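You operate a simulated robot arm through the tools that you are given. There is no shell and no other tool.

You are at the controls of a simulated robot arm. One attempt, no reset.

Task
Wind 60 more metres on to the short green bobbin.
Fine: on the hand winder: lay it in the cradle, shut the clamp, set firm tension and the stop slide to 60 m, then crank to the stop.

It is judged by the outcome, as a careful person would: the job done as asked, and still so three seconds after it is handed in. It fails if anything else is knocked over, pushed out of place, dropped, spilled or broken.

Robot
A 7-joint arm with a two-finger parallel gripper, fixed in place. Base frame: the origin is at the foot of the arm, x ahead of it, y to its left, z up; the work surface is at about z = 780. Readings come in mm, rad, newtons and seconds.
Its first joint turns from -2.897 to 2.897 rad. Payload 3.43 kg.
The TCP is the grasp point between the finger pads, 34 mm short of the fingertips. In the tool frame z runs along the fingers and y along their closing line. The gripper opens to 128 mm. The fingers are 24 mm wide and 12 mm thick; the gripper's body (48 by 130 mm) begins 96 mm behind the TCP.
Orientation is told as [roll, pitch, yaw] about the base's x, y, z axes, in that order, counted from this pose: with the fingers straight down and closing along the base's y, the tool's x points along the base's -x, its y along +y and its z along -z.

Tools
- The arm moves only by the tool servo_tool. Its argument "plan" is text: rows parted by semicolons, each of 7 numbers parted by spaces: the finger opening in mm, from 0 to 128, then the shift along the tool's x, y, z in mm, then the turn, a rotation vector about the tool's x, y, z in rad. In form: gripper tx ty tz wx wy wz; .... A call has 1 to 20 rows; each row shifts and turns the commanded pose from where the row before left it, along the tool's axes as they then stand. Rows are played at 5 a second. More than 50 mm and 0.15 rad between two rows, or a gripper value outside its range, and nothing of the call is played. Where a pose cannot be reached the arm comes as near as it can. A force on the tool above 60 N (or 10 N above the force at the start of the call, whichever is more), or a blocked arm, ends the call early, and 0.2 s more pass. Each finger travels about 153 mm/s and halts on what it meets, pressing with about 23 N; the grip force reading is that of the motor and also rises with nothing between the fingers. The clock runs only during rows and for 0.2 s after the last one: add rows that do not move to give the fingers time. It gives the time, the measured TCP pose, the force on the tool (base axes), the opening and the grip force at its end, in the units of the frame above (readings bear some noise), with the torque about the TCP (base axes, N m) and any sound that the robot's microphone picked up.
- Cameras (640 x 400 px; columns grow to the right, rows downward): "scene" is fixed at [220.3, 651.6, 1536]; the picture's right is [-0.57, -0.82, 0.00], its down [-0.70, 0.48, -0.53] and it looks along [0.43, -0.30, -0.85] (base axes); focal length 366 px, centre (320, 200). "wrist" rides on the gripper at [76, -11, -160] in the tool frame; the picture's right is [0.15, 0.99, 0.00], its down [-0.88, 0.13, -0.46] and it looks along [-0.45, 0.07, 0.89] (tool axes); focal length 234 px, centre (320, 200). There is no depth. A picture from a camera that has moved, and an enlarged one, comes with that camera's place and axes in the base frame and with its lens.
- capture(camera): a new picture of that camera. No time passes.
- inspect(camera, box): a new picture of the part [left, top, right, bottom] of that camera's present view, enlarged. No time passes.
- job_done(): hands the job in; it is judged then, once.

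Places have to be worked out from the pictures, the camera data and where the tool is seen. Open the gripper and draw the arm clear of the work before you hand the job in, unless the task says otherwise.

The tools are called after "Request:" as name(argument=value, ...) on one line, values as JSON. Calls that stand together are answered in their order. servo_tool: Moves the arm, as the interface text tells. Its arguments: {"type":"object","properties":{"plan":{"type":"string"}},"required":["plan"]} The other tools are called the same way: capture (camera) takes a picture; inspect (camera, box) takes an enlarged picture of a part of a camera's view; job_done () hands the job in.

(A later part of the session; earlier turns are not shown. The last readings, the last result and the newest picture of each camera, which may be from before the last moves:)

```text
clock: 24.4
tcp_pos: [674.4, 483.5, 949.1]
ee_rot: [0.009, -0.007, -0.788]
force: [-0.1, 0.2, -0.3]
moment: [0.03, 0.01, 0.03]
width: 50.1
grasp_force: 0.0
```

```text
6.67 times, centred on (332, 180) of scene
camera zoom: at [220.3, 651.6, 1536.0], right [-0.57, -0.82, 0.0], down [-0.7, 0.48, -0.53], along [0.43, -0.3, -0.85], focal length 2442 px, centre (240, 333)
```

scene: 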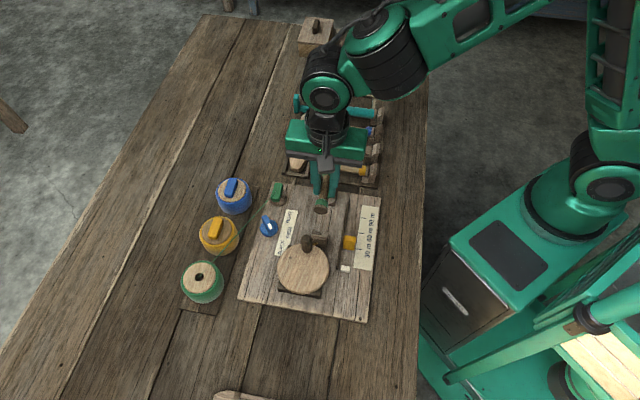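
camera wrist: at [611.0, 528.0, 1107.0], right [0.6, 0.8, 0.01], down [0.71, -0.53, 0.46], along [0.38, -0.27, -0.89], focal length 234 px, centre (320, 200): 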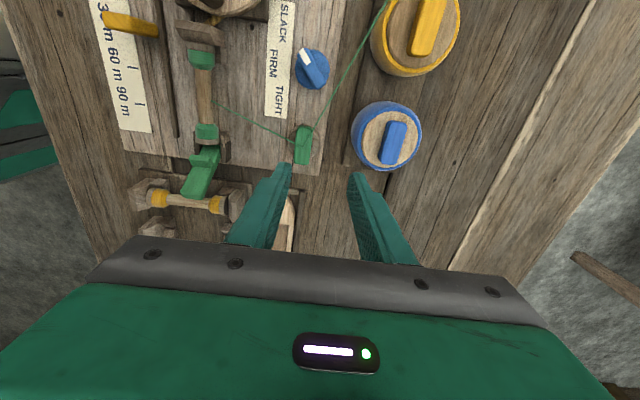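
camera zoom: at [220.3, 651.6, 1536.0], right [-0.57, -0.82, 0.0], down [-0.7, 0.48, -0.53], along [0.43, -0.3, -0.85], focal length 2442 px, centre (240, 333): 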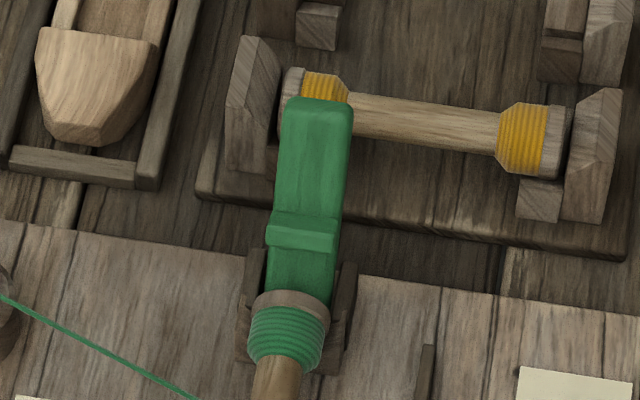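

Triangulated lever tip: about (622, 341, 864), leaning outward about 50° from a hinge near (588, 374). I'll close the fingers, go behind the lever (outer side), and check before pushing it over.

Request:
servo_tool(plan="0 -42.5 0 0 0 0 0;0 -42.5 0 0 0 0 0;0 0 -46.2 0 0 0 0;0 0 -46.2 0 0 0 0;0 0 -46.2 0 0 0 0;0 0 0 0 0 0 0;0 0 0 20 0 0 0;0 0 0 20 0 0 0;0 0 0 0 0 0 0;0 0 0 0 0 0 0")

Request:
inspect(camera="scene", box=[284, 120, 380, 210])

Request:
inspect(camera="wrist", box=[230, 60, 410, 220])

```text
clock: 26.6
tcp_pos: [637.6, 326.5, 910.1]
ee_rot: [0.007, -0.01, -0.785]
force: [0.2, 0.5, 0.2]
moment: [0.02, -0.02, 0.02]
width: 0.0
grasp_force: 22.8
```

```text
4.44 times, centred on (332, 165) of scene
camera zoom: at [220.3, 651.6, 1536.0], right [-0.57, -0.82, 0.0], down [-0.7, 0.48, -0.53], along [0.43, -0.3, -0.85], focal length 1628 px, centre (267, 356)
```

zoom: 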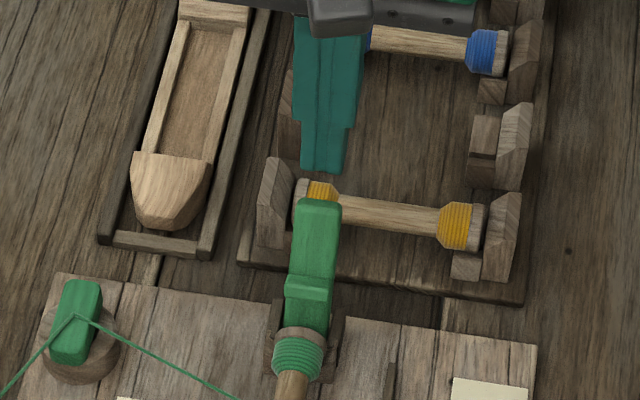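

```text
2.50 times, centred on (320, 140) of wrist
camera zoom: at [574.2, 371.7, 1068.2], right [0.6, 0.8, 0.01], down [0.71, -0.53, 0.46], along [0.38, -0.27, -0.89], focal length 585 px, centre (320, 350)
```

zoom: 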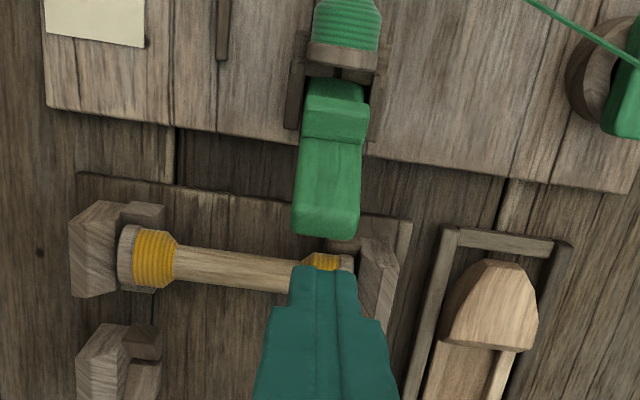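

Fingers are directly behind the lever and laterally aligned. I'll lower 20 mm and start pushing toward the crank side slowly.

Request:
servo_tool(plan="0 0 0 10 0 0 0;0 0 0 10 0 0 0;0 0 0 0 0 0 0;0 8 0 0 0 0 0;0 8 0 0 0 0 0;0 8 0 0 0 0 0;0 8 0 0 0 0 0;0 0 0 0 0 0 0")

Request:
inspect(camera="scene", box=[284, 120, 380, 210])

Request:
inspect(camera="wrist", box=[230, 60, 410, 220])

```text
clock: 28.4
tcp_pos: [615.0, 349.1, 888.1]
ee_rot: [0.008, -0.006, -0.786]
force: [-1.0, 0.2, 0.4]
moment: [0.02, -0.05, -0.01]
width: 0.1
grasp_force: 22.8
```

```text
4.44 times, centred on (332, 165) of scene
camera zoom: at [220.3, 651.6, 1536.0], right [-0.57, -0.82, 0.0], down [-0.7, 0.48, -0.53], along [0.43, -0.3, -0.85], focal length 1628 px, centre (267, 356)
```

zoom: 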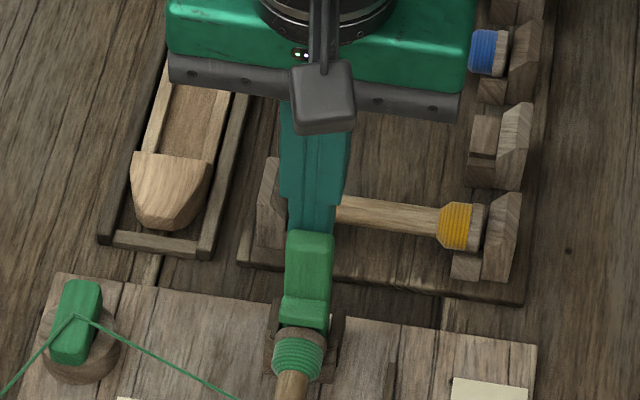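

```text
2.50 times, centred on (320, 140) of wrist
camera zoom: at [552.4, 394.4, 1046.8], right [0.6, 0.8, 0.01], down [0.71, -0.53, 0.46], along [0.38, -0.27, -0.89], focal length 585 px, centre (320, 350)
```

zoom: 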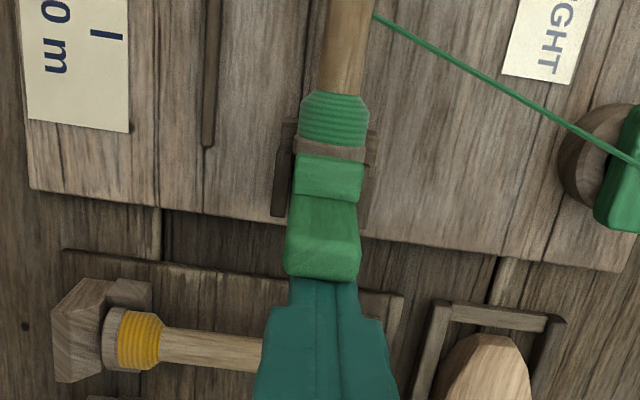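

The lever is swinging up with negligible force. Continuing the push past vertical.

Request:
servo_tool(plan="0 8 0 0 0 0 0;0 8 0 0 0 0 0;0 8 0 0 0 0 0;0 8 0 0 0 0 0;0 8 0 0 0 0 0;0 0 0 0 0 0 0")

Request:
inspect(camera="scene", box=[284, 150, 380, 230])

Request:
inspect(camera="wrist", box=[230, 60, 410, 220])

```text
clock: 29.2
tcp_pos: [602.6, 349.6, 895.3]
ee_rot: [0.015, -0.036, -0.827]
force: [31.2, -25.6, -10.1]
moment: [0.77, 0.85, -0.1]
width: 0.0
grasp_force: 23.0
stopped in row 4: the force on the tool passed its limit at 68 N (the readings are from after the stop); the commanded pose is now the measured one
```

```text
5.00 times, centred on (332, 190) of scene
camera zoom: at [220.3, 651.6, 1536.0], right [-0.57, -0.82, 0.0], down [-0.7, 0.48, -0.53], along [0.43, -0.3, -0.85], focal length 1831 px, centre (260, 250)
```

zoom: 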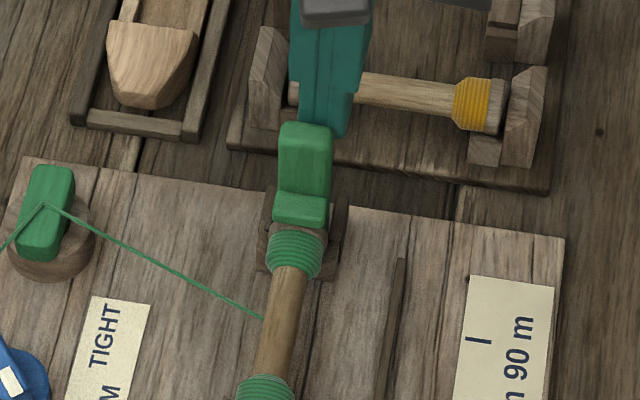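

```text
2.50 times, centred on (320, 140) of wrist
camera zoom: at [538.0, 400.1, 1051.5], right [0.63, 0.78, 0.01], down [0.67, -0.55, 0.49], along [0.39, -0.3, -0.87], focal length 585 px, centre (320, 350)
```

zoom: 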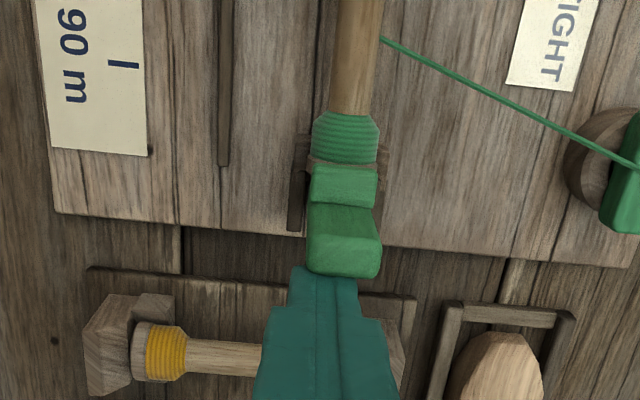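

The push was blocked at 68 N with the lever now essentially vertical and its pad at the far flange. I'll back off the fingers so the load goes away, and see whether the lever stays there and how the pad meets the bobbin.

Request:
servo_tool(plan="0 -10 0 0 0 0 0;0 -15 0 0 0 0 0;0 -15 0 -20 0 0 0;0 0 0 -30 0 0 0;0 0 0 0 0 0 0")

Request:
inspect(camera="scene", box=[284, 170, 364, 260])

Request:
inspect(camera="scene", box=[305, 165, 353, 215])

Request:
capture(camera="wrist")

```text
clock: 30.4
tcp_pos: [623.1, 328.3, 947.1]
ee_rot: [0.018, -0.027, -0.808]
force: [-0.9, 1.0, 0.1]
moment: [0.02, 0.03, -0.02]
width: 0.0
grasp_force: 23.1
```

```text
4.44 times, centred on (324, 215) of scene
camera zoom: at [220.3, 651.6, 1536.0], right [-0.57, -0.82, 0.0], down [-0.7, 0.48, -0.53], along [0.43, -0.3, -0.85], focal length 1628 px, centre (302, 133)
```

zoom: 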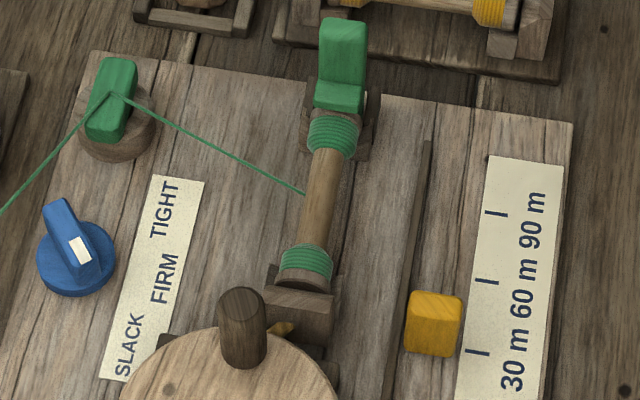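

```text
8.00 times, centred on (329, 190) of scene
camera zoom: at [220.3, 651.6, 1536.0], right [-0.57, -0.82, 0.0], down [-0.7, 0.48, -0.53], along [0.43, -0.3, -0.85], focal length 2930 px, centre (248, 280)
```

zoom: 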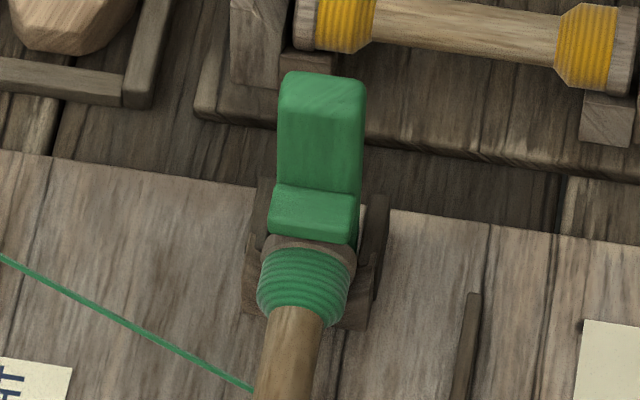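

```text
taken
camera wrist: at [557.3, 376.3, 1104.0], right [0.61, 0.79, 0.01], down [0.69, -0.54, 0.48], along [0.39, -0.29, -0.88], focal length 234 px, centre (320, 200)
```

wrist: 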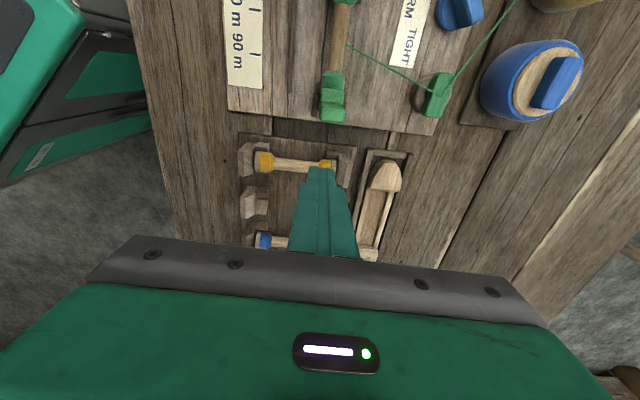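

The lever stayed upright after I let go. I'll zoom in with the wrist camera on the pad/flange and the head end to judge whether it is fully shut.

Request:
inspect(camera="wrist", box=[300, 50, 380, 130])

Request:
inspect(camera="scene", box=[290, 215, 346, 255])

```text
5.00 times, centred on (340, 90) of wrist
camera zoom: at [557.3, 376.3, 1104.0], right [0.61, 0.79, 0.01], down [0.69, -0.54, 0.48], along [0.39, -0.29, -0.88], focal length 1171 px, centre (220, 750)
```

zoom: 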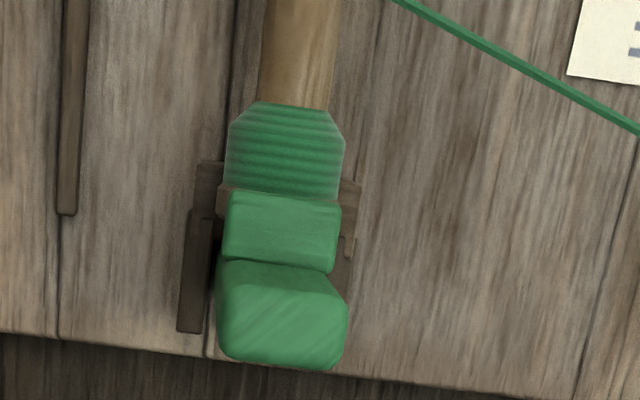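

```text
10.00 times, centred on (318, 235) of scene
camera zoom: at [220.3, 651.6, 1536.0], right [-0.57, -0.82, 0.0], down [-0.7, 0.48, -0.53], along [0.43, -0.3, -0.85], focal length 3662 px, centre (340, -150)
```

zoom: 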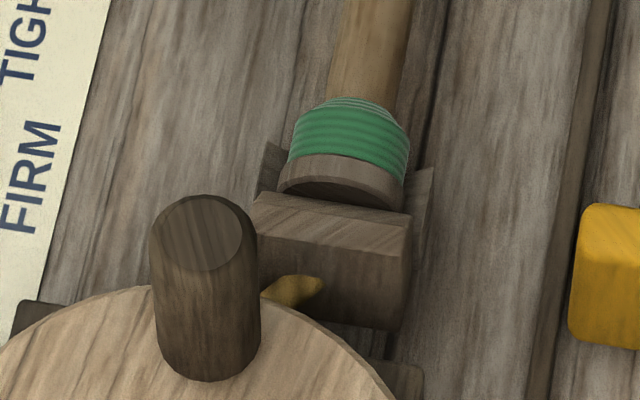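

The pad sits right over the flange and the lever is upright and holding, so the clamp is shut. Next is the tension knob at about (602, 527), whose white marker points to SLACK. It needs about +50° to point straight at FIRM. I'll go above it with the fingers across its handle.

Request:
servo_tool(plan="50 0 0 0 0.0207 0.0073 0;50 31.6 24.4 0 0 0 0;50 31.6 24.4 0 0 0 0;50 31.6 24.4 0 0 0 0;50 31.6 24.4 0 0 0 0;50 31.6 24.4 0 0 0 0;50 0 0 0 0 0 -0.1372;50 0 0 0 0 0 -0.1372;50 0 0 0 0 0 -0.1372;50 0 0 0 0 0 -0.1372;50 0 0 0 0 0 -0.1372;50 0 0 0 0 0 0;50 0 0 0 0 0 0")

Request:
capture(camera="wrist")

Request:
inspect(camera="wrist", box=[240, 80, 400, 220])

Request:
inspect(camera="scene", box=[240, 200, 304, 250])

```text
clock: 33.2
tcp_pos: [602.1, 528.0, 944.5]
ee_rot: [-0.016, -0.017, -0.12]
force: [0.2, -0.9, 0.6]
moment: [0.04, -0.01, 0.02]
width: 50.0
grasp_force: 0.0
```

```text
taken
camera wrist: at [522.9, 528.0, 1102.9], right [-0.03, 1.0, -0.02], down [0.88, 0.03, 0.47], along [0.47, 0.0, -0.88], focal length 234 px, centre (320, 200)
```

wrist: 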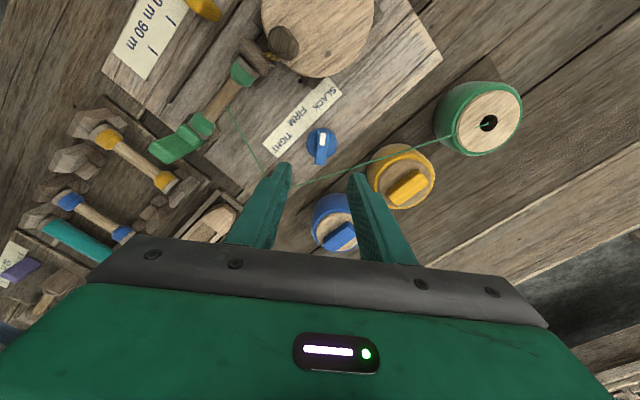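

```text
2.86 times, centred on (320, 150) of wrist
camera zoom: at [522.9, 528.0, 1102.9], right [-0.03, 1.0, -0.02], down [0.88, 0.03, 0.47], along [0.47, 0.0, -0.88], focal length 669 px, centre (320, 343)
```

zoom: 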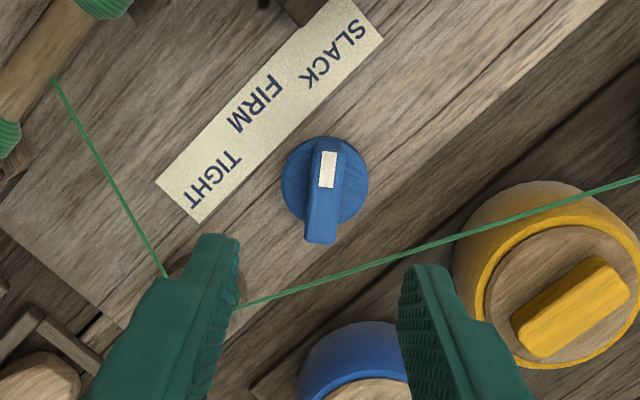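

```text
8.00 times, centred on (272, 225) of scene
camera zoom: at [220.3, 651.6, 1536.0], right [-0.57, -0.82, 0.0], down [-0.7, 0.48, -0.53], along [0.43, -0.3, -0.85], focal length 2930 px, centre (704, 0)
```

zoom: 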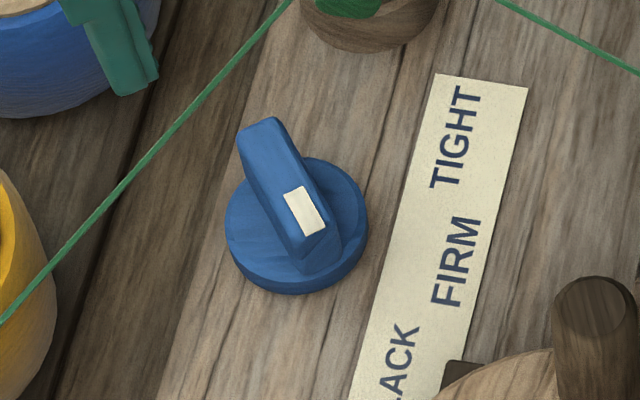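

The knob centre is at (601.5, 527.8) and I'm right above it, with its handle almost along base x. I'll remove the small tool tilt, then descend partway and check.

Request:
servo_tool(plan="44 0 0 0 -0.0139 0.0188 0;44 0 0 30 0 0 0;44 0 0 30 0 0 0;44 0 0 20 0 0 0;44 0 0 0 0 0 0;44 0 0 0 0 0 0")

Request:
inspect(camera="wrist", box=[240, 80, 400, 220])

Request:
inspect(camera="scene", box=[240, 190, 304, 240])

```text
clock: 34.6
tcp_pos: [601.5, 527.7, 862.9]
ee_rot: [-0.002, 0.003, -0.121]
force: [0.5, 0.0, 0.0]
moment: [-0.02, -0.01, 0.02]
width: 43.9
grasp_force: 0.0
```

```text
2.86 times, centred on (320, 150) of wrist
camera zoom: at [525.1, 525.4, 1023.2], right [-0.02, 1.0, 0.0], down [0.89, 0.02, 0.45], along [0.45, 0.01, -0.89], focal length 669 px, centre (320, 343)
```

zoom: 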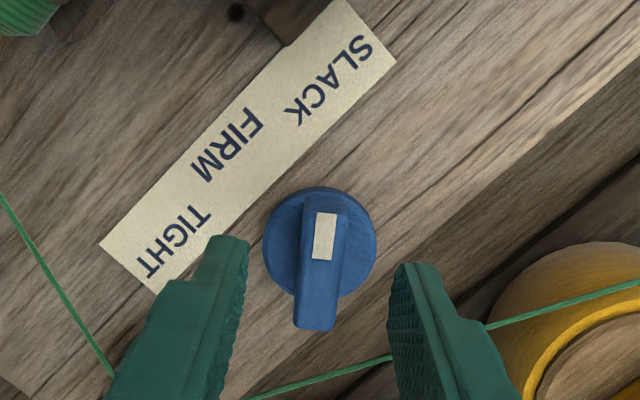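

```text
8.00 times, centred on (272, 215) of scene
camera zoom: at [220.3, 651.6, 1536.0], right [-0.57, -0.82, 0.0], down [-0.7, 0.48, -0.53], along [0.43, -0.3, -0.85], focal length 2930 px, centre (704, 80)
```

zoom: 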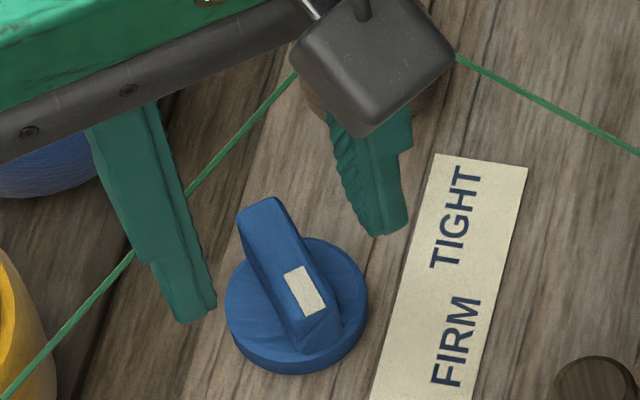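

Aligned: the handle lies between the fingers, its top at about z≈816. I'll descend so the fingertips clear the disc (about z 804) and close on the handle.

Request:
servo_tool(plan="44 0 0 12 0 0 0;44 0 0 12 0 0 0;44 0 0 0 0 0 0;30 0 0 0 0 0 0;20 0 0 0 0 0 0;10 0 0 0 0 0 0;5 0 0 0 0 0 0;5 0 0 0 0 0 0")

Request:
inspect(camera="wrist", box=[240, 80, 400, 220])

Request:
inspect(camera="scene", box=[240, 190, 304, 240])

```text
clock: 36.4
tcp_pos: [600.1, 528.0, 838.1]
ee_rot: [0.001, 0.004, -0.121]
force: [1.3, 5.1, -2.4]
moment: [0.18, -0.27, 1.0]
width: 14.1
grasp_force: 45.1
```

```text
2.86 times, centred on (320, 150) of wrist
camera zoom: at [524.6, 525.1, 998.4], right [-0.03, 1.0, 0.0], down [0.89, 0.02, 0.45], along [0.45, 0.01, -0.89], focal length 669 px, centre (320, 343)
```

zoom: 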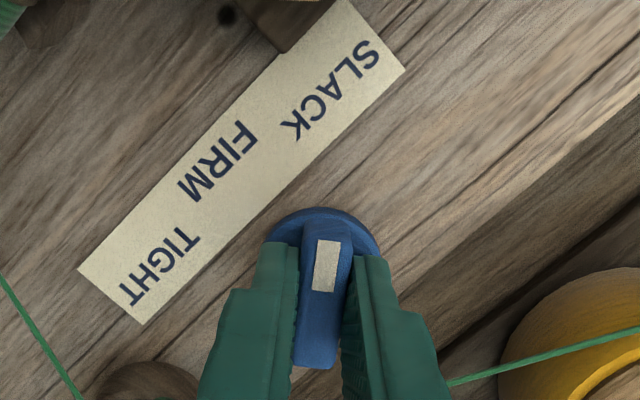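

```text
8.00 times, centred on (272, 215) of scene
camera zoom: at [220.3, 651.6, 1536.0], right [-0.57, -0.82, 0.0], down [-0.7, 0.48, -0.53], along [0.43, -0.3, -0.85], focal length 2930 px, centre (704, 80)
```

zoom: 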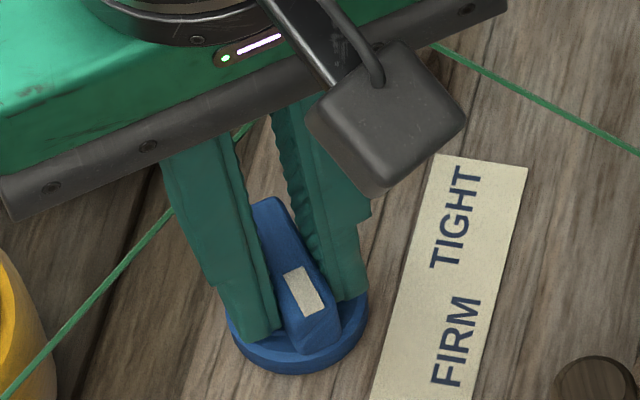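

Gripped on the handle (14 mm). Rotating the knob about +52° so the marker points straight at FIRM.

Request:
servo_tool(plan="5 0 0 0 0 0 -0.1;5 0 0 0 0 0 -0.1;5 0 0 0 0 0 -0.1;5 0 0 0 0 0 -0.1;5 0 0 0 0 0 -0.1;5 0 0 0 0 0 -0.1;5 0 0 0 0 0 -0.1;5 0 0 0 0 0 -0.1;5 0 0 0 0 0 -0.106;5 0 0 0 0 0 0;5 0 0 0 0 0 0")

Request:
inspect(camera="wrist", box=[240, 80, 400, 220])

Request:
inspect(camera="scene", box=[240, 190, 304, 240])

```text
clock: 38.8
tcp_pos: [600.6, 527.8, 837.6]
ee_rot: [0.002, 0.007, 0.783]
force: [2.7, 1.1, -18.4]
moment: [-0.86, 0.41, 0.01]
width: 13.8
grasp_force: 45.2
```

```text
2.86 times, centred on (320, 150) of wrist
camera zoom: at [555.9, 465.5, 998.5], right [-0.8, 0.6, 0.0], down [0.53, 0.71, 0.45], along [0.27, 0.36, -0.89], focal length 669 px, centre (320, 343)
```

zoom: 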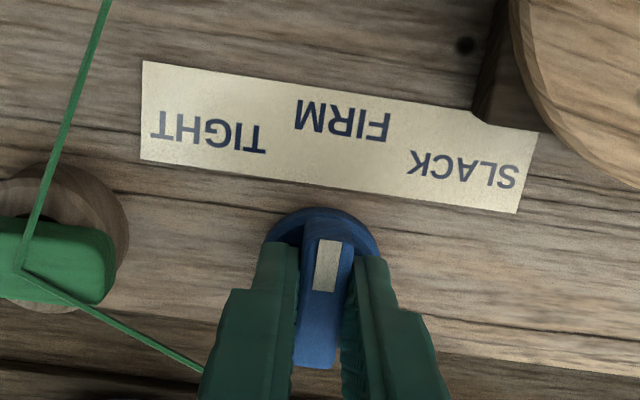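

```text
8.00 times, centred on (272, 215) of scene
camera zoom: at [220.3, 651.6, 1536.0], right [-0.57, -0.82, 0.0], down [-0.7, 0.48, -0.53], along [0.43, -0.3, -0.85], focal length 2930 px, centre (704, 80)
```

zoom: 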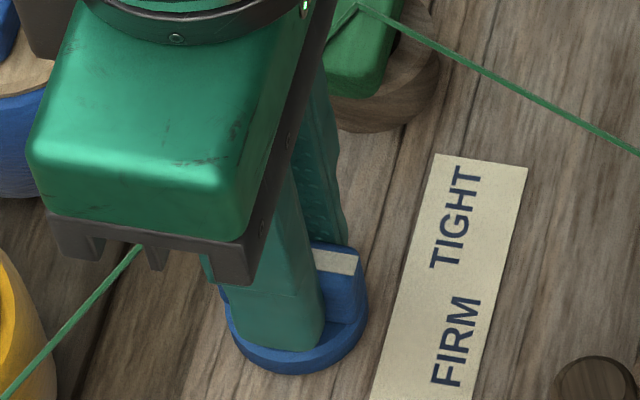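

The handle now points at FIRM. I'll release, rise straight up and confirm.

Request:
servo_tool(plan="14 0 0 0 0 0 0;24 0 0 0 0 0 0;36 0 0 0 0 0 0;44 0 0 0 0 0 0;44 0 0 -15 0 0 0;44 0 0 -40 0 0 0;44 0 0 -45 0 0 0;44 0 0 0 0 0 0")

Request:
inspect(camera="wrist", box=[240, 60, 400, 200])

Request:
inspect(camera="scene", box=[240, 190, 304, 240])

Request:
capture(camera="wrist")

```text
clock: 40.6
tcp_pos: [602.6, 527.6, 939.0]
ee_rot: [0.003, 0.003, 0.785]
force: [0.8, 0.7, 0.1]
moment: [-0.03, -0.01, 0.03]
width: 44.0
grasp_force: 0.1
```

```text
2.86 times, centred on (320, 130) of wrist
camera zoom: at [556.8, 465.6, 1098.9], right [-0.8, 0.6, 0.0], down [0.53, 0.71, 0.45], along [0.27, 0.36, -0.89], focal length 669 px, centre (320, 400)
```

zoom: 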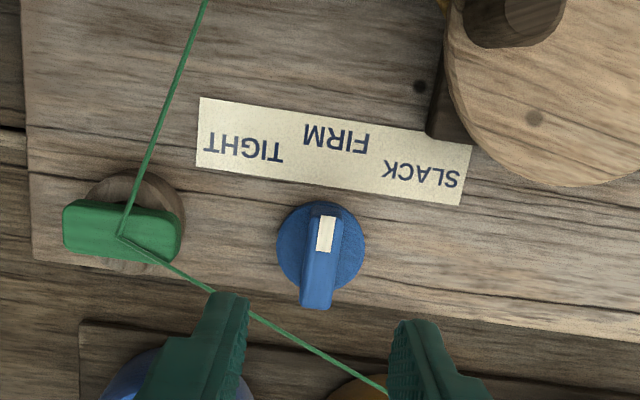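

```text
8.00 times, centred on (272, 215) of scene
camera zoom: at [220.3, 651.6, 1536.0], right [-0.57, -0.82, 0.0], down [-0.7, 0.48, -0.53], along [0.43, -0.3, -0.85], focal length 2930 px, centre (704, 80)
```

zoom: 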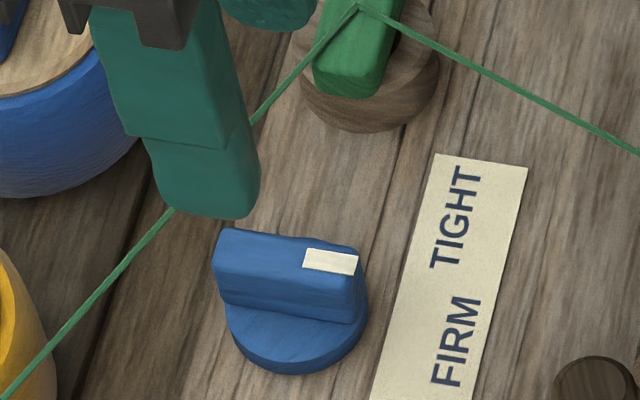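

```text
taken
camera wrist: at [556.8, 465.6, 1098.9], right [-0.8, 0.6, 0.0], down [0.53, 0.71, 0.45], along [0.27, 0.36, -0.89], focal length 234 px, centre (320, 200)
```

wrist: 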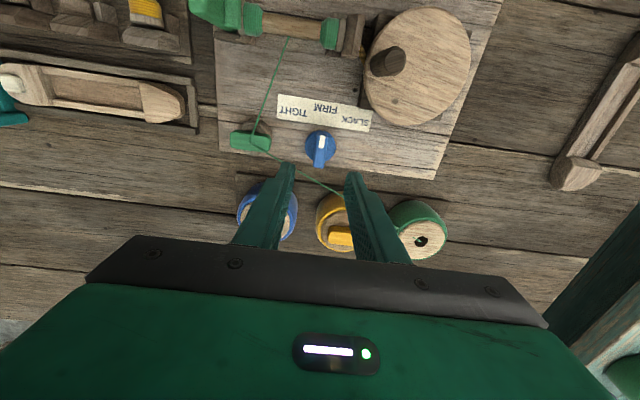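

Tension is on FIRM. The yellow stop block currently sits at the 30 m tick (about (461, 405)). The 60 m tick is 40 mm further along. I'll move above the block, higher to clear the crank knob, with the fingers closing along its travel direction.

Request:
servo_tool(plan="44 0 0 -40 0 0 0;44 46.7 3.2 0 0 0 0;44 46.7 3.2 0 0 0 0;44 46.7 3.2 0 0 0 0;44 46.7 3.2 0 0 0 0;44 0 0 0 0 0 0;44 0 0 0 0 0 0")

Request:
capture(camera="wrist")

Request:
inspect(camera="wrist", box=[240, 80, 400, 220])

Request:
inspect(camera="scene", box=[330, 200, 394, 280])

```text
clock: 42.2
tcp_pos: [458.9, 405.8, 979.1]
ee_rot: [0.003, 0.003, 0.785]
force: [0.1, -0.2, 0.6]
moment: [-0.03, -0.01, -0.01]
width: 44.0
grasp_force: 0.0
```

```text
taken
camera wrist: at [413.8, 343.3, 1138.8], right [-0.8, 0.6, 0.0], down [0.53, 0.71, 0.45], along [0.27, 0.37, -0.89], focal length 234 px, centre (320, 200)
```

wrist: 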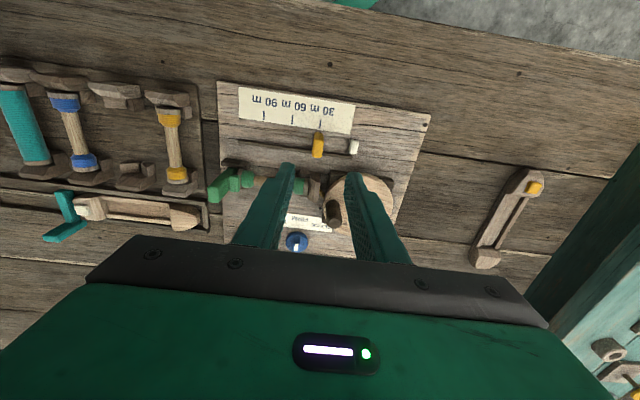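

```text
2.86 times, centred on (320, 150) of wrist
camera zoom: at [413.8, 343.3, 1138.8], right [-0.8, 0.6, 0.0], down [0.53, 0.71, 0.45], along [0.27, 0.37, -0.89], focal length 669 px, centre (320, 343)
```

zoom: 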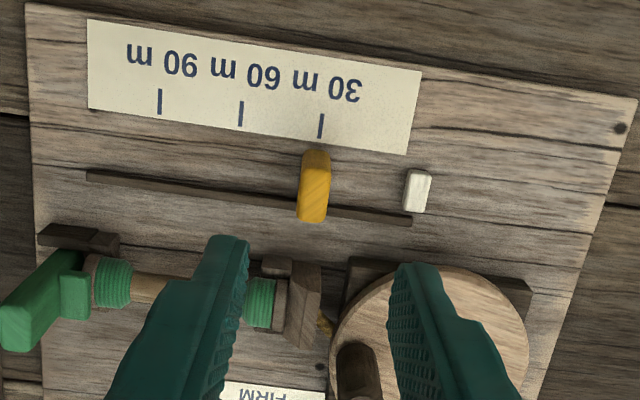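

```text
5.00 times, centred on (362, 240) of scene
camera zoom: at [220.3, 651.6, 1536.0], right [-0.57, -0.82, 0.0], down [-0.7, 0.48, -0.53], along [0.43, -0.3, -0.85], focal length 1831 px, centre (110, 0)
```

zoom: 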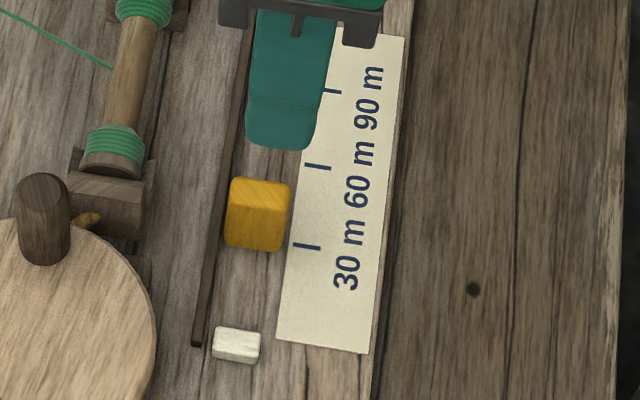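

From both views, the block is centred at the 30 m tick (e1≈40.4) with its top at about z≈832. The 60 m tick is 40.5 mm further. I'll centre on the block and descend over it.

Request:
servo_tool(plan="40 0 -2.7 0 0 0 0;40 0 0 40 0 0 0;40 0 0 40 0 0 0;40 0 0 25 0 0 0;40 0 0 0 0 0 0;40 0 0 0 0 0 0")

Request:
inspect(camera="wrist", box=[240, 80, 400, 220])

Request:
inspect(camera="scene", box=[330, 200, 394, 280])

```text
clock: 43.6
tcp_pos: [461.4, 402.6, 874.9]
ee_rot: [0.002, 0.003, 0.783]
force: [-0.5, 0.7, 0.5]
moment: [0.01, 0.0, -0.01]
width: 40.0
grasp_force: 0.0
```

```text
2.86 times, centred on (320, 150) of wrist
camera zoom: at [416.3, 340.9, 1034.3], right [-0.8, 0.6, 0.0], down [0.53, 0.71, 0.45], along [0.27, 0.37, -0.89], focal length 669 px, centre (320, 343)
```

zoom: 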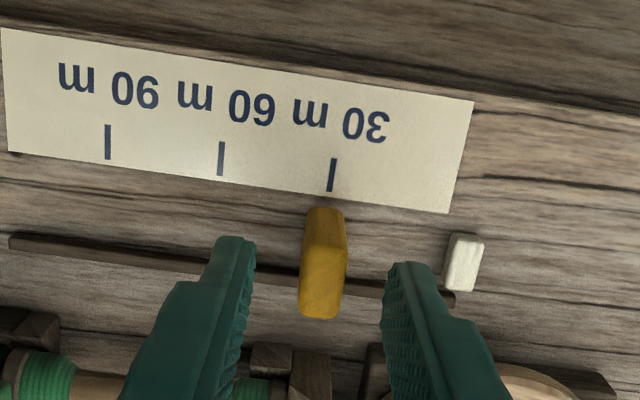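

```text
5.00 times, centred on (362, 240) of scene
camera zoom: at [220.3, 651.6, 1536.0], right [-0.57, -0.82, 0.0], down [-0.7, 0.48, -0.53], along [0.43, -0.3, -0.85], focal length 1831 px, centre (110, 0)
```

zoom: 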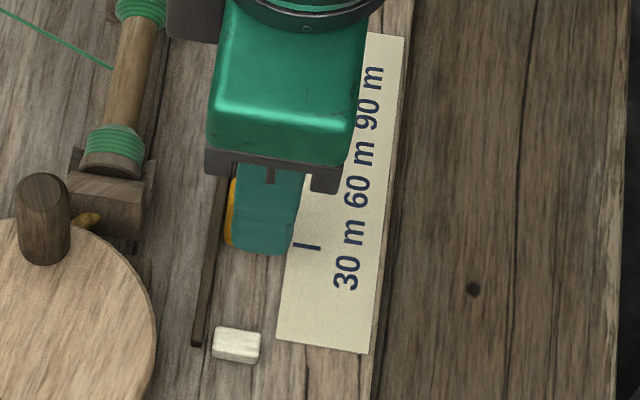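

The block is about 5 mm further in +e2 than the TCP. I'll correct, descend so the fingertips are just above the board, and close on it.

Request:
servo_tool(plan="40 -5 1 0 0 0 0;40 0 0 15 0 0 0;40 0 0 15 0 0 0;40 0 0 7 0 0 0;40 0 0 0 0 0 0;30 0 0 0 0 0 0;20 0 0 0 0 0 0;10 0 0 0 0 0 0;10 0 0 0 0 0 0")

Request:
inspect(camera="wrist", box=[240, 80, 400, 220])

```text
clock: 45.6
tcp_pos: [464.0, 405.4, 838.4]
ee_rot: [0.002, 0.003, 0.783]
force: [-1.1, 0.1, -0.9]
moment: [-0.16, -0.5, 0.23]
width: 13.9
grasp_force: 45.5
```

```text
2.86 times, centred on (320, 150) of wrist
camera zoom: at [418.9, 343.9, 998.0], right [-0.8, 0.6, 0.0], down [0.53, 0.71, 0.45], along [0.27, 0.36, -0.89], focal length 669 px, centre (320, 343)
```

zoom: 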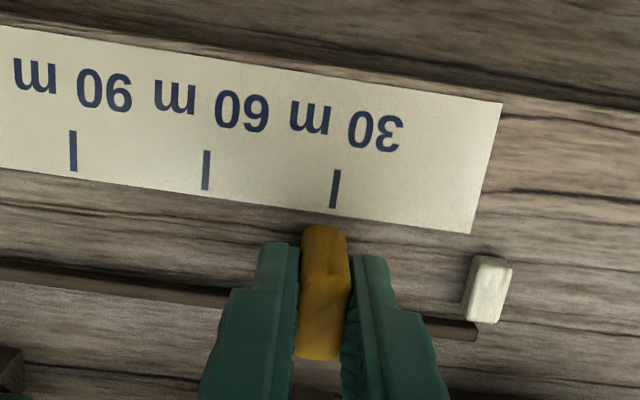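

Gripped (13.9 mm). Sliding it along the track about 39 mm to bring its centre to the 60 m tick.

Request:
servo_tool(plan="10 0 -6 0 0 0 0;10 0 -6 0 0 0 0;10 0 -6 0 0 0 0;10 0 -6 0 0 0 0;10 0 -6 0 0 0 0;10 0 -6 0 0 0 0;10 0 -3 0 0 0 0;10 0 0 0 0 0 0;10 0 0 0 0 0 0")

Request:
inspect(camera="wrist", box=[240, 80, 400, 220])

Request:
inspect(camera="scene", box=[330, 200, 394, 280])

```text
clock: 47.6
tcp_pos: [490.9, 379.0, 838.1]
ee_rot: [0.002, 0.006, 0.783]
force: [-4.6, -7.6, -1.1]
moment: [-1.51, 0.72, 0.25]
width: 13.7
grasp_force: 45.2
```

```text
2.86 times, centred on (320, 150) of wrist
camera zoom: at [446.0, 317.2, 998.2], right [-0.8, 0.6, 0.0], down [0.53, 0.71, 0.45], along [0.27, 0.36, -0.89], focal length 669 px, centre (320, 343)
```

zoom: 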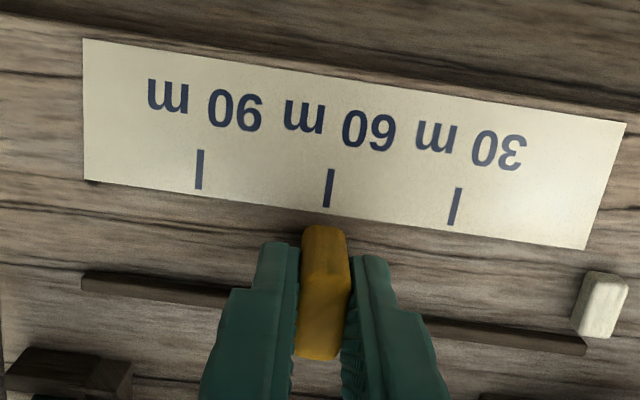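

```text
5.00 times, centred on (362, 240) of scene
camera zoom: at [220.3, 651.6, 1536.0], right [-0.57, -0.82, 0.0], down [-0.7, 0.48, -0.53], along [0.43, -0.3, -0.85], focal length 1831 px, centre (110, 0)
```

zoom: 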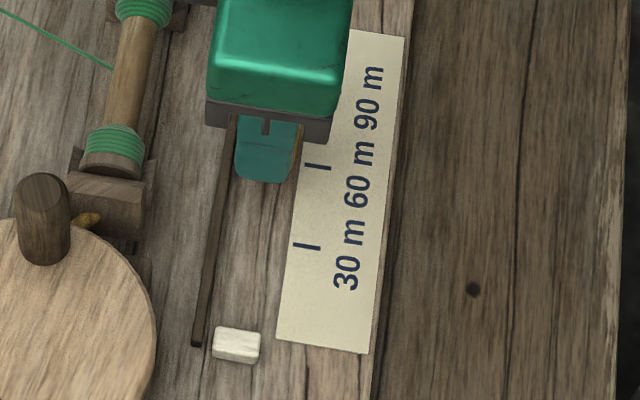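

The block looks nearly in line with the 60 m tick. Zooming for an exact comparison before releasing.

Request:
inspect(camera="wrist", box=[302, 130, 342, 155])

Request:
inspect(camera="scene", box=[350, 215, 390, 240])

```text
16.00 times, centred on (322, 142) of wrist
camera zoom: at [446.0, 317.2, 998.2], right [-0.8, 0.6, 0.0], down [0.53, 0.71, 0.45], along [0.27, 0.36, -0.89], focal length 3747 px, centre (288, 1120)
```

zoom: 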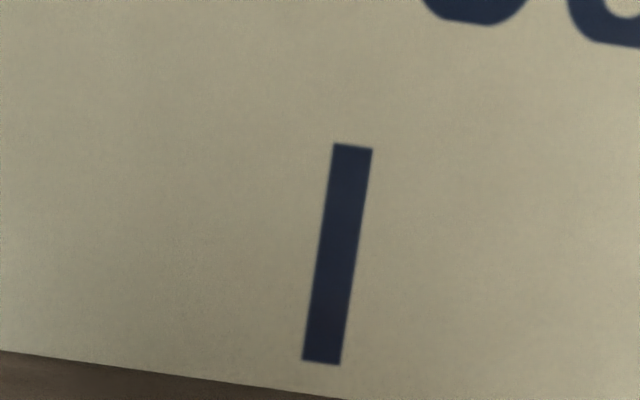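

```text
16.00 times, centred on (370, 228) of scene
camera zoom: at [220.3, 651.6, 1536.0], right [-0.57, -0.82, 0.0], down [-0.7, 0.48, -0.53], along [0.43, -0.3, -0.85], focal length 5860 px, centre (-480, -240)
```

zoom: 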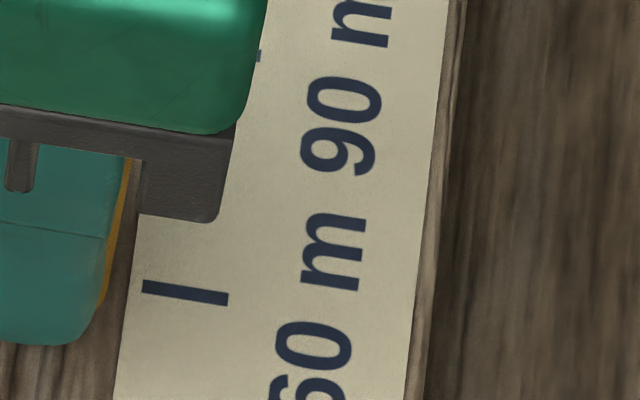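

Zooming with the block's front face in frame too.

Request:
inspect(camera="wrist", box=[296, 138, 346, 170])

```text
12.50 times, centred on (321, 154) of wrist
camera zoom: at [446.0, 317.2, 998.2], right [-0.8, 0.6, 0.0], down [0.53, 0.71, 0.45], along [0.27, 0.36, -0.89], focal length 2927 px, centre (308, 775)
```

zoom: 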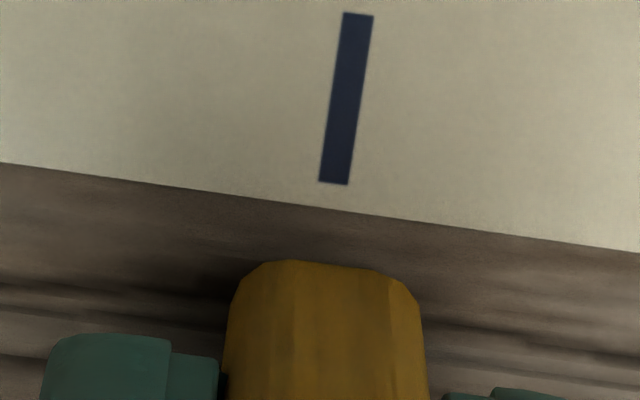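

The tick's extension meets the block's centre within about 0.4 mm. Releasing and rising straight up, then re-verifying.

Request:
servo_tool(plan="14 0 0 0 0 0 0;24 0 0 0 0 0 0;34 0 0 0 0 0 0;40 0 0 0 0 0 0;40 0 0 -10 0 0 0;40 0 0 -40 0 0 0;40 0 0 -40 0 0 0;40 0 0 -40 0 0 0;40 0 0 0 0 0 0")

Request:
inspect(camera="wrist", box=[280, 100, 360, 160])

Request:
inspect(camera="scene", box=[330, 205, 390, 245])

Request:
capture(camera="wrist")

```text
clock: 49.6
tcp_pos: [492.0, 378.2, 968.5]
ee_rot: [0.002, 0.003, 0.785]
force: [-0.6, 0.8, 1.1]
moment: [-0.03, -0.01, 0.03]
width: 39.7
grasp_force: 0.1
```

```text
6.67 times, centred on (320, 130) of wrist
camera zoom: at [447.3, 315.7, 1127.3], right [-0.8, 0.6, 0.0], down [0.53, 0.71, 0.45], along [0.27, 0.36, -0.89], focal length 1561 px, centre (320, 667)
```

zoom: 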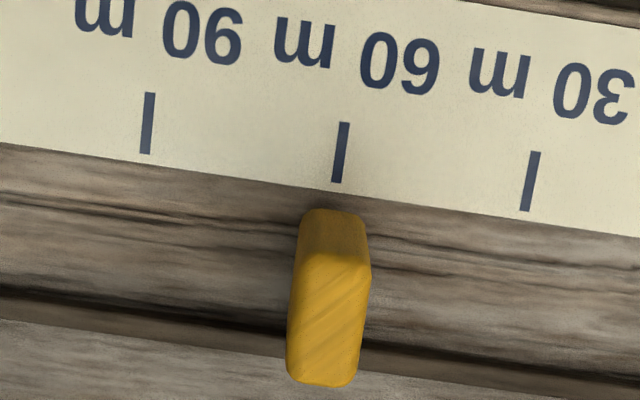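

```text
10.00 times, centred on (360, 225) of scene
camera zoom: at [220.3, 651.6, 1536.0], right [-0.57, -0.82, 0.0], down [-0.7, 0.48, -0.53], along [0.43, -0.3, -0.85], focal length 3662 px, centre (-80, -50)
```

zoom: 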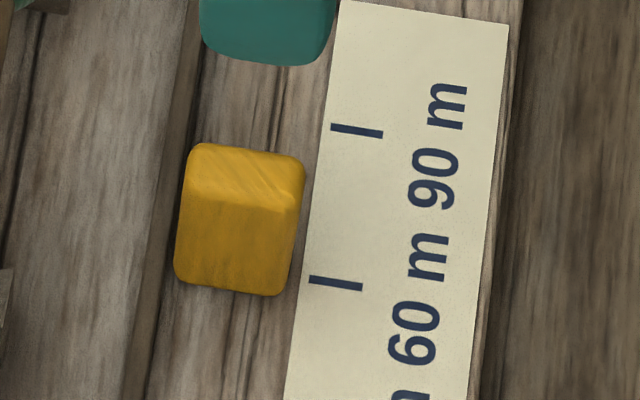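

```text
taken
camera wrist: at [447.3, 315.7, 1127.3], right [-0.8, 0.6, 0.0], down [0.53, 0.71, 0.45], along [0.27, 0.36, -0.89], focal length 234 px, centre (320, 200)
```

wrist: 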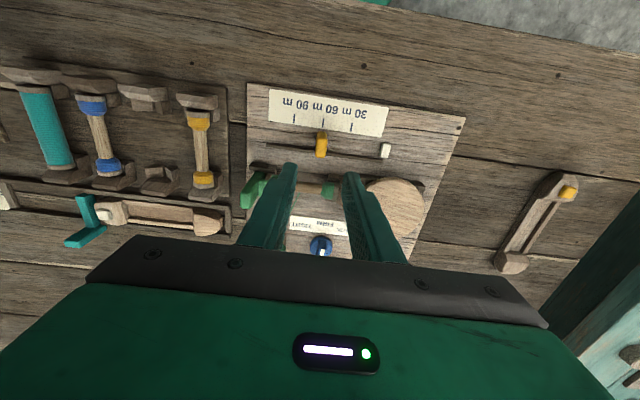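

The stop block is centred on the 60 m tick. Now the crank: knob at roughly (497, 493) with its top at about z≈877, disc centre near (469, 518). I'll go above the knob with yaw 0 to measure it.

Request:
servo_tool(plan="60 -28.3 25.9 0 0 0 0;60 -28.3 25.9 0 0 0 0;60 -28.3 25.9 0 0 0 0;60 0 0 0 0 0 0.1308;60 0 0 0 0 0 0.1308;60 0 0 0 0 0 0.1308;60 0 0 0 0 0 0.1308;60 0 0 0 0 0 0.1308;60 0 0 0 0 0 0.1308;60 0 0 0 0 0 0;60 0 0 0 0 0 0")

Request:
capture(camera="wrist")

Request:
inspect(camera="wrist", box=[220, 30, 420, 180])

Request:
inspect(camera="scene", box=[264, 220, 344, 300])

```text
clock: 52.0
tcp_pos: [498.2, 493.3, 969.3]
ee_rot: [-0.002, 0.003, -0.003]
force: [0.1, -0.1, 0.9]
moment: [-0.01, -0.03, -0.03]
width: 60.3
grasp_force: 0.0
```

```text
taken
camera wrist: at [422.0, 482.5, 1128.0], right [-0.14, 0.99, 0.0], down [0.88, 0.13, 0.45], along [0.45, 0.07, -0.89], focal length 234 px, centre (320, 200)
```

wrist: 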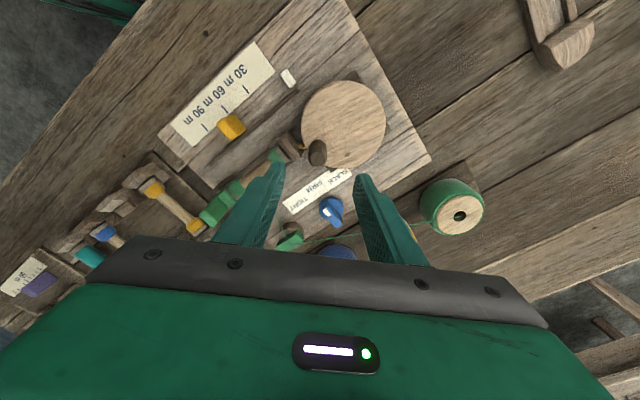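

```text
2.67 times, centred on (320, 105) of wrist
camera zoom: at [422.0, 482.5, 1128.0], right [-0.14, 0.99, 0.0], down [0.88, 0.13, 0.45], along [0.45, 0.07, -0.89], focal length 624 px, centre (320, 453)
```

zoom: 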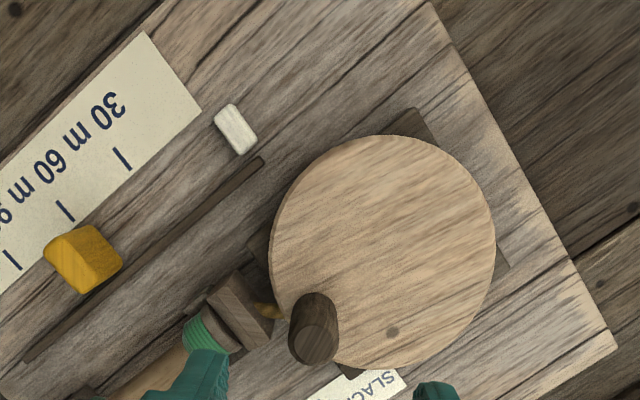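

```text
5.00 times, centred on (304, 260) of scene
camera zoom: at [220.3, 651.6, 1536.0], right [-0.57, -0.82, 0.0], down [-0.7, 0.48, -0.53], along [0.43, -0.3, -0.85], focal length 1831 px, centre (400, -100)
```

zoom: 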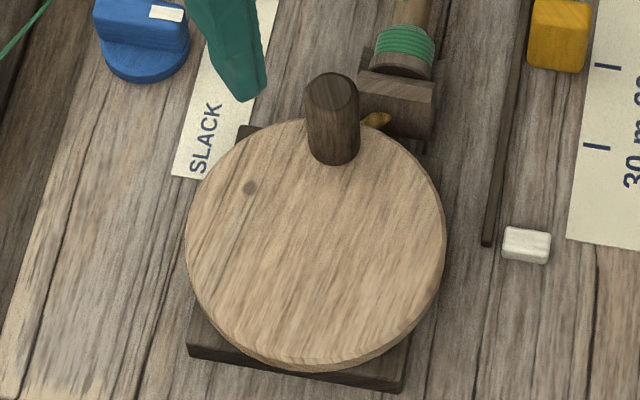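

Measured: disc centre ≈ (468.3, 519.5), knob ≈ (498.7, 493.1) with top z≈873, crank radius ≈ 40 mm. I'll narrow the fingers to 44 mm and descend over the knob, keeping the tips above the head block (top about 835).

Request:
servo_tool(plan="44 0 0 0 0 0 0;44 0 0 25 0 0 0;44 0 0 25 0 0 0;44 0 0 0 0 0 0;44 0 0 0 0 0 0")

Request:
inspect(camera="wrist", box=[240, 80, 400, 220])

```text
clock: 53.2
tcp_pos: [497.4, 494.3, 918.4]
ee_rot: [-0.001, 0.005, -0.001]
force: [-0.2, -0.4, 0.2]
moment: [-0.01, -0.01, 0.0]
width: 44.1
grasp_force: 0.0
```

```text
2.86 times, centred on (320, 150) of wrist
camera zoom: at [421.8, 482.9, 1077.9], right [-0.15, 0.99, 0.0], down [0.88, 0.13, 0.45], along [0.45, 0.07, -0.89], focal length 669 px, centre (320, 343)
```

zoom: 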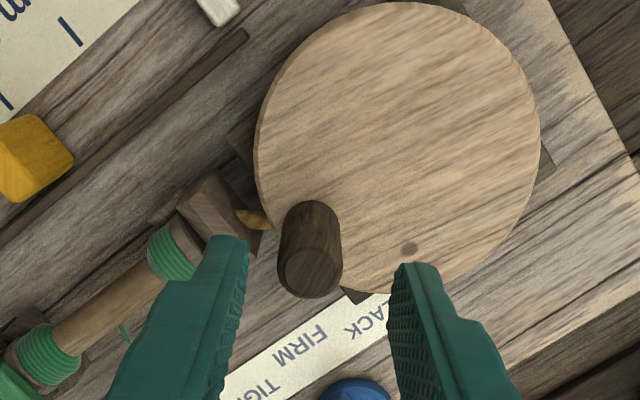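

The knob is about 2 mm off centre in x and y; I'll correct, descend to TCP z≈880 and close on it.

Request:
servo_tool(plan="44 -2 -2 0 0 0 0;44 0 0 19 0 0 0;44 0 0 19 0 0 0;44 0 0 0 0 0 0;34 0 0 0 0 0 0;26 0 0 0 0 0 0;18 0 0 0 0 0 0;15 0 0 0 0 0 0;15 0 0 0 0 0 0")

Request:
inspect(camera="wrist", box=[240, 80, 400, 220])

Request:
inspect(camera="scene", box=[264, 220, 364, 300])

```text
clock: 55.2
tcp_pos: [499.7, 491.1, 879.7]
ee_rot: [-0.002, 0.006, -0.003]
force: [-2.0, -17.6, 0.8]
moment: [-0.16, -0.02, 0.02]
width: 20.9
grasp_force: 44.8
```

```text
2.86 times, centred on (320, 150) of wrist
camera zoom: at [424.3, 480.4, 1040.3], right [-0.14, 0.99, 0.0], down [0.88, 0.13, 0.45], along [0.45, 0.06, -0.89], focal length 669 px, centre (320, 343)
```

zoom: 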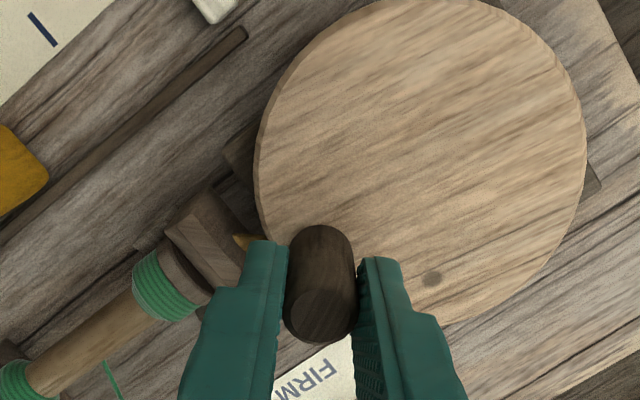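

```text
5.00 times, centred on (314, 260) of scene
camera zoom: at [220.3, 651.6, 1536.0], right [-0.57, -0.82, 0.0], down [-0.7, 0.48, -0.53], along [0.43, -0.3, -0.85], focal length 1831 px, centre (350, -100)
```

zoom: 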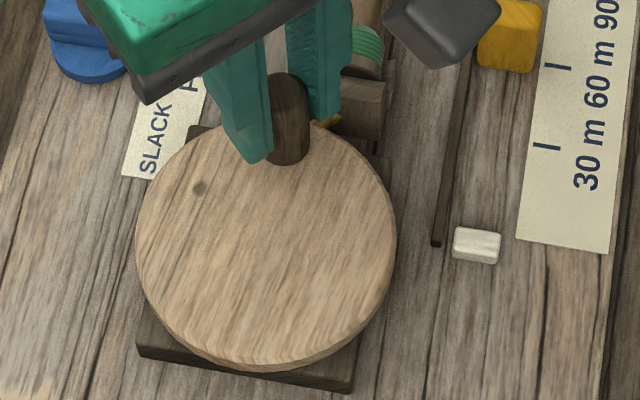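

Knob gripped (20.9 mm). I don't know the winding direction, so I'll test 20° counter-clockwise (seen from above) in small steps and watch the white carriage and forces.

Request:
servo_tool(plan="15 -2.2 2.76 0 0 0 0;15 -1.95 2.95 0 0 0 0;15 -1.68 3.11 0 0 0 0;15 -1.41 3.24 0 0 0 0;15 0 0 0 0 0 0")

Request:
inspect(camera="scene", box=[264, 220, 364, 300])

```text
clock: 55.8
tcp_pos: [494.3, 489.2, 880.2]
ee_rot: [-0.025, -0.003, -0.01]
force: [20.4, -28.5, -35.3]
moment: [0.95, -0.36, 0.01]
width: 21.8
grasp_force: 45.6
stopped in row 2: the force on the tool passed its limit at 65 N (the readings are from after the stop); the commanded pose is now the measured one
```

```text
5.00 times, centred on (314, 260) of scene
camera zoom: at [220.3, 651.6, 1536.0], right [-0.57, -0.82, 0.0], down [-0.7, 0.48, -0.53], along [0.43, -0.3, -0.85], focal length 1831 px, centre (350, -100)
```

zoom: 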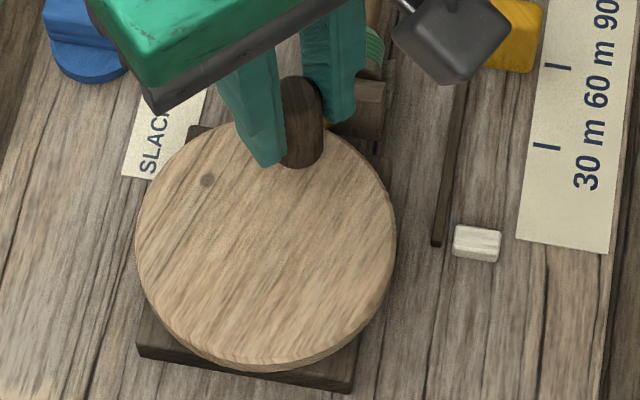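

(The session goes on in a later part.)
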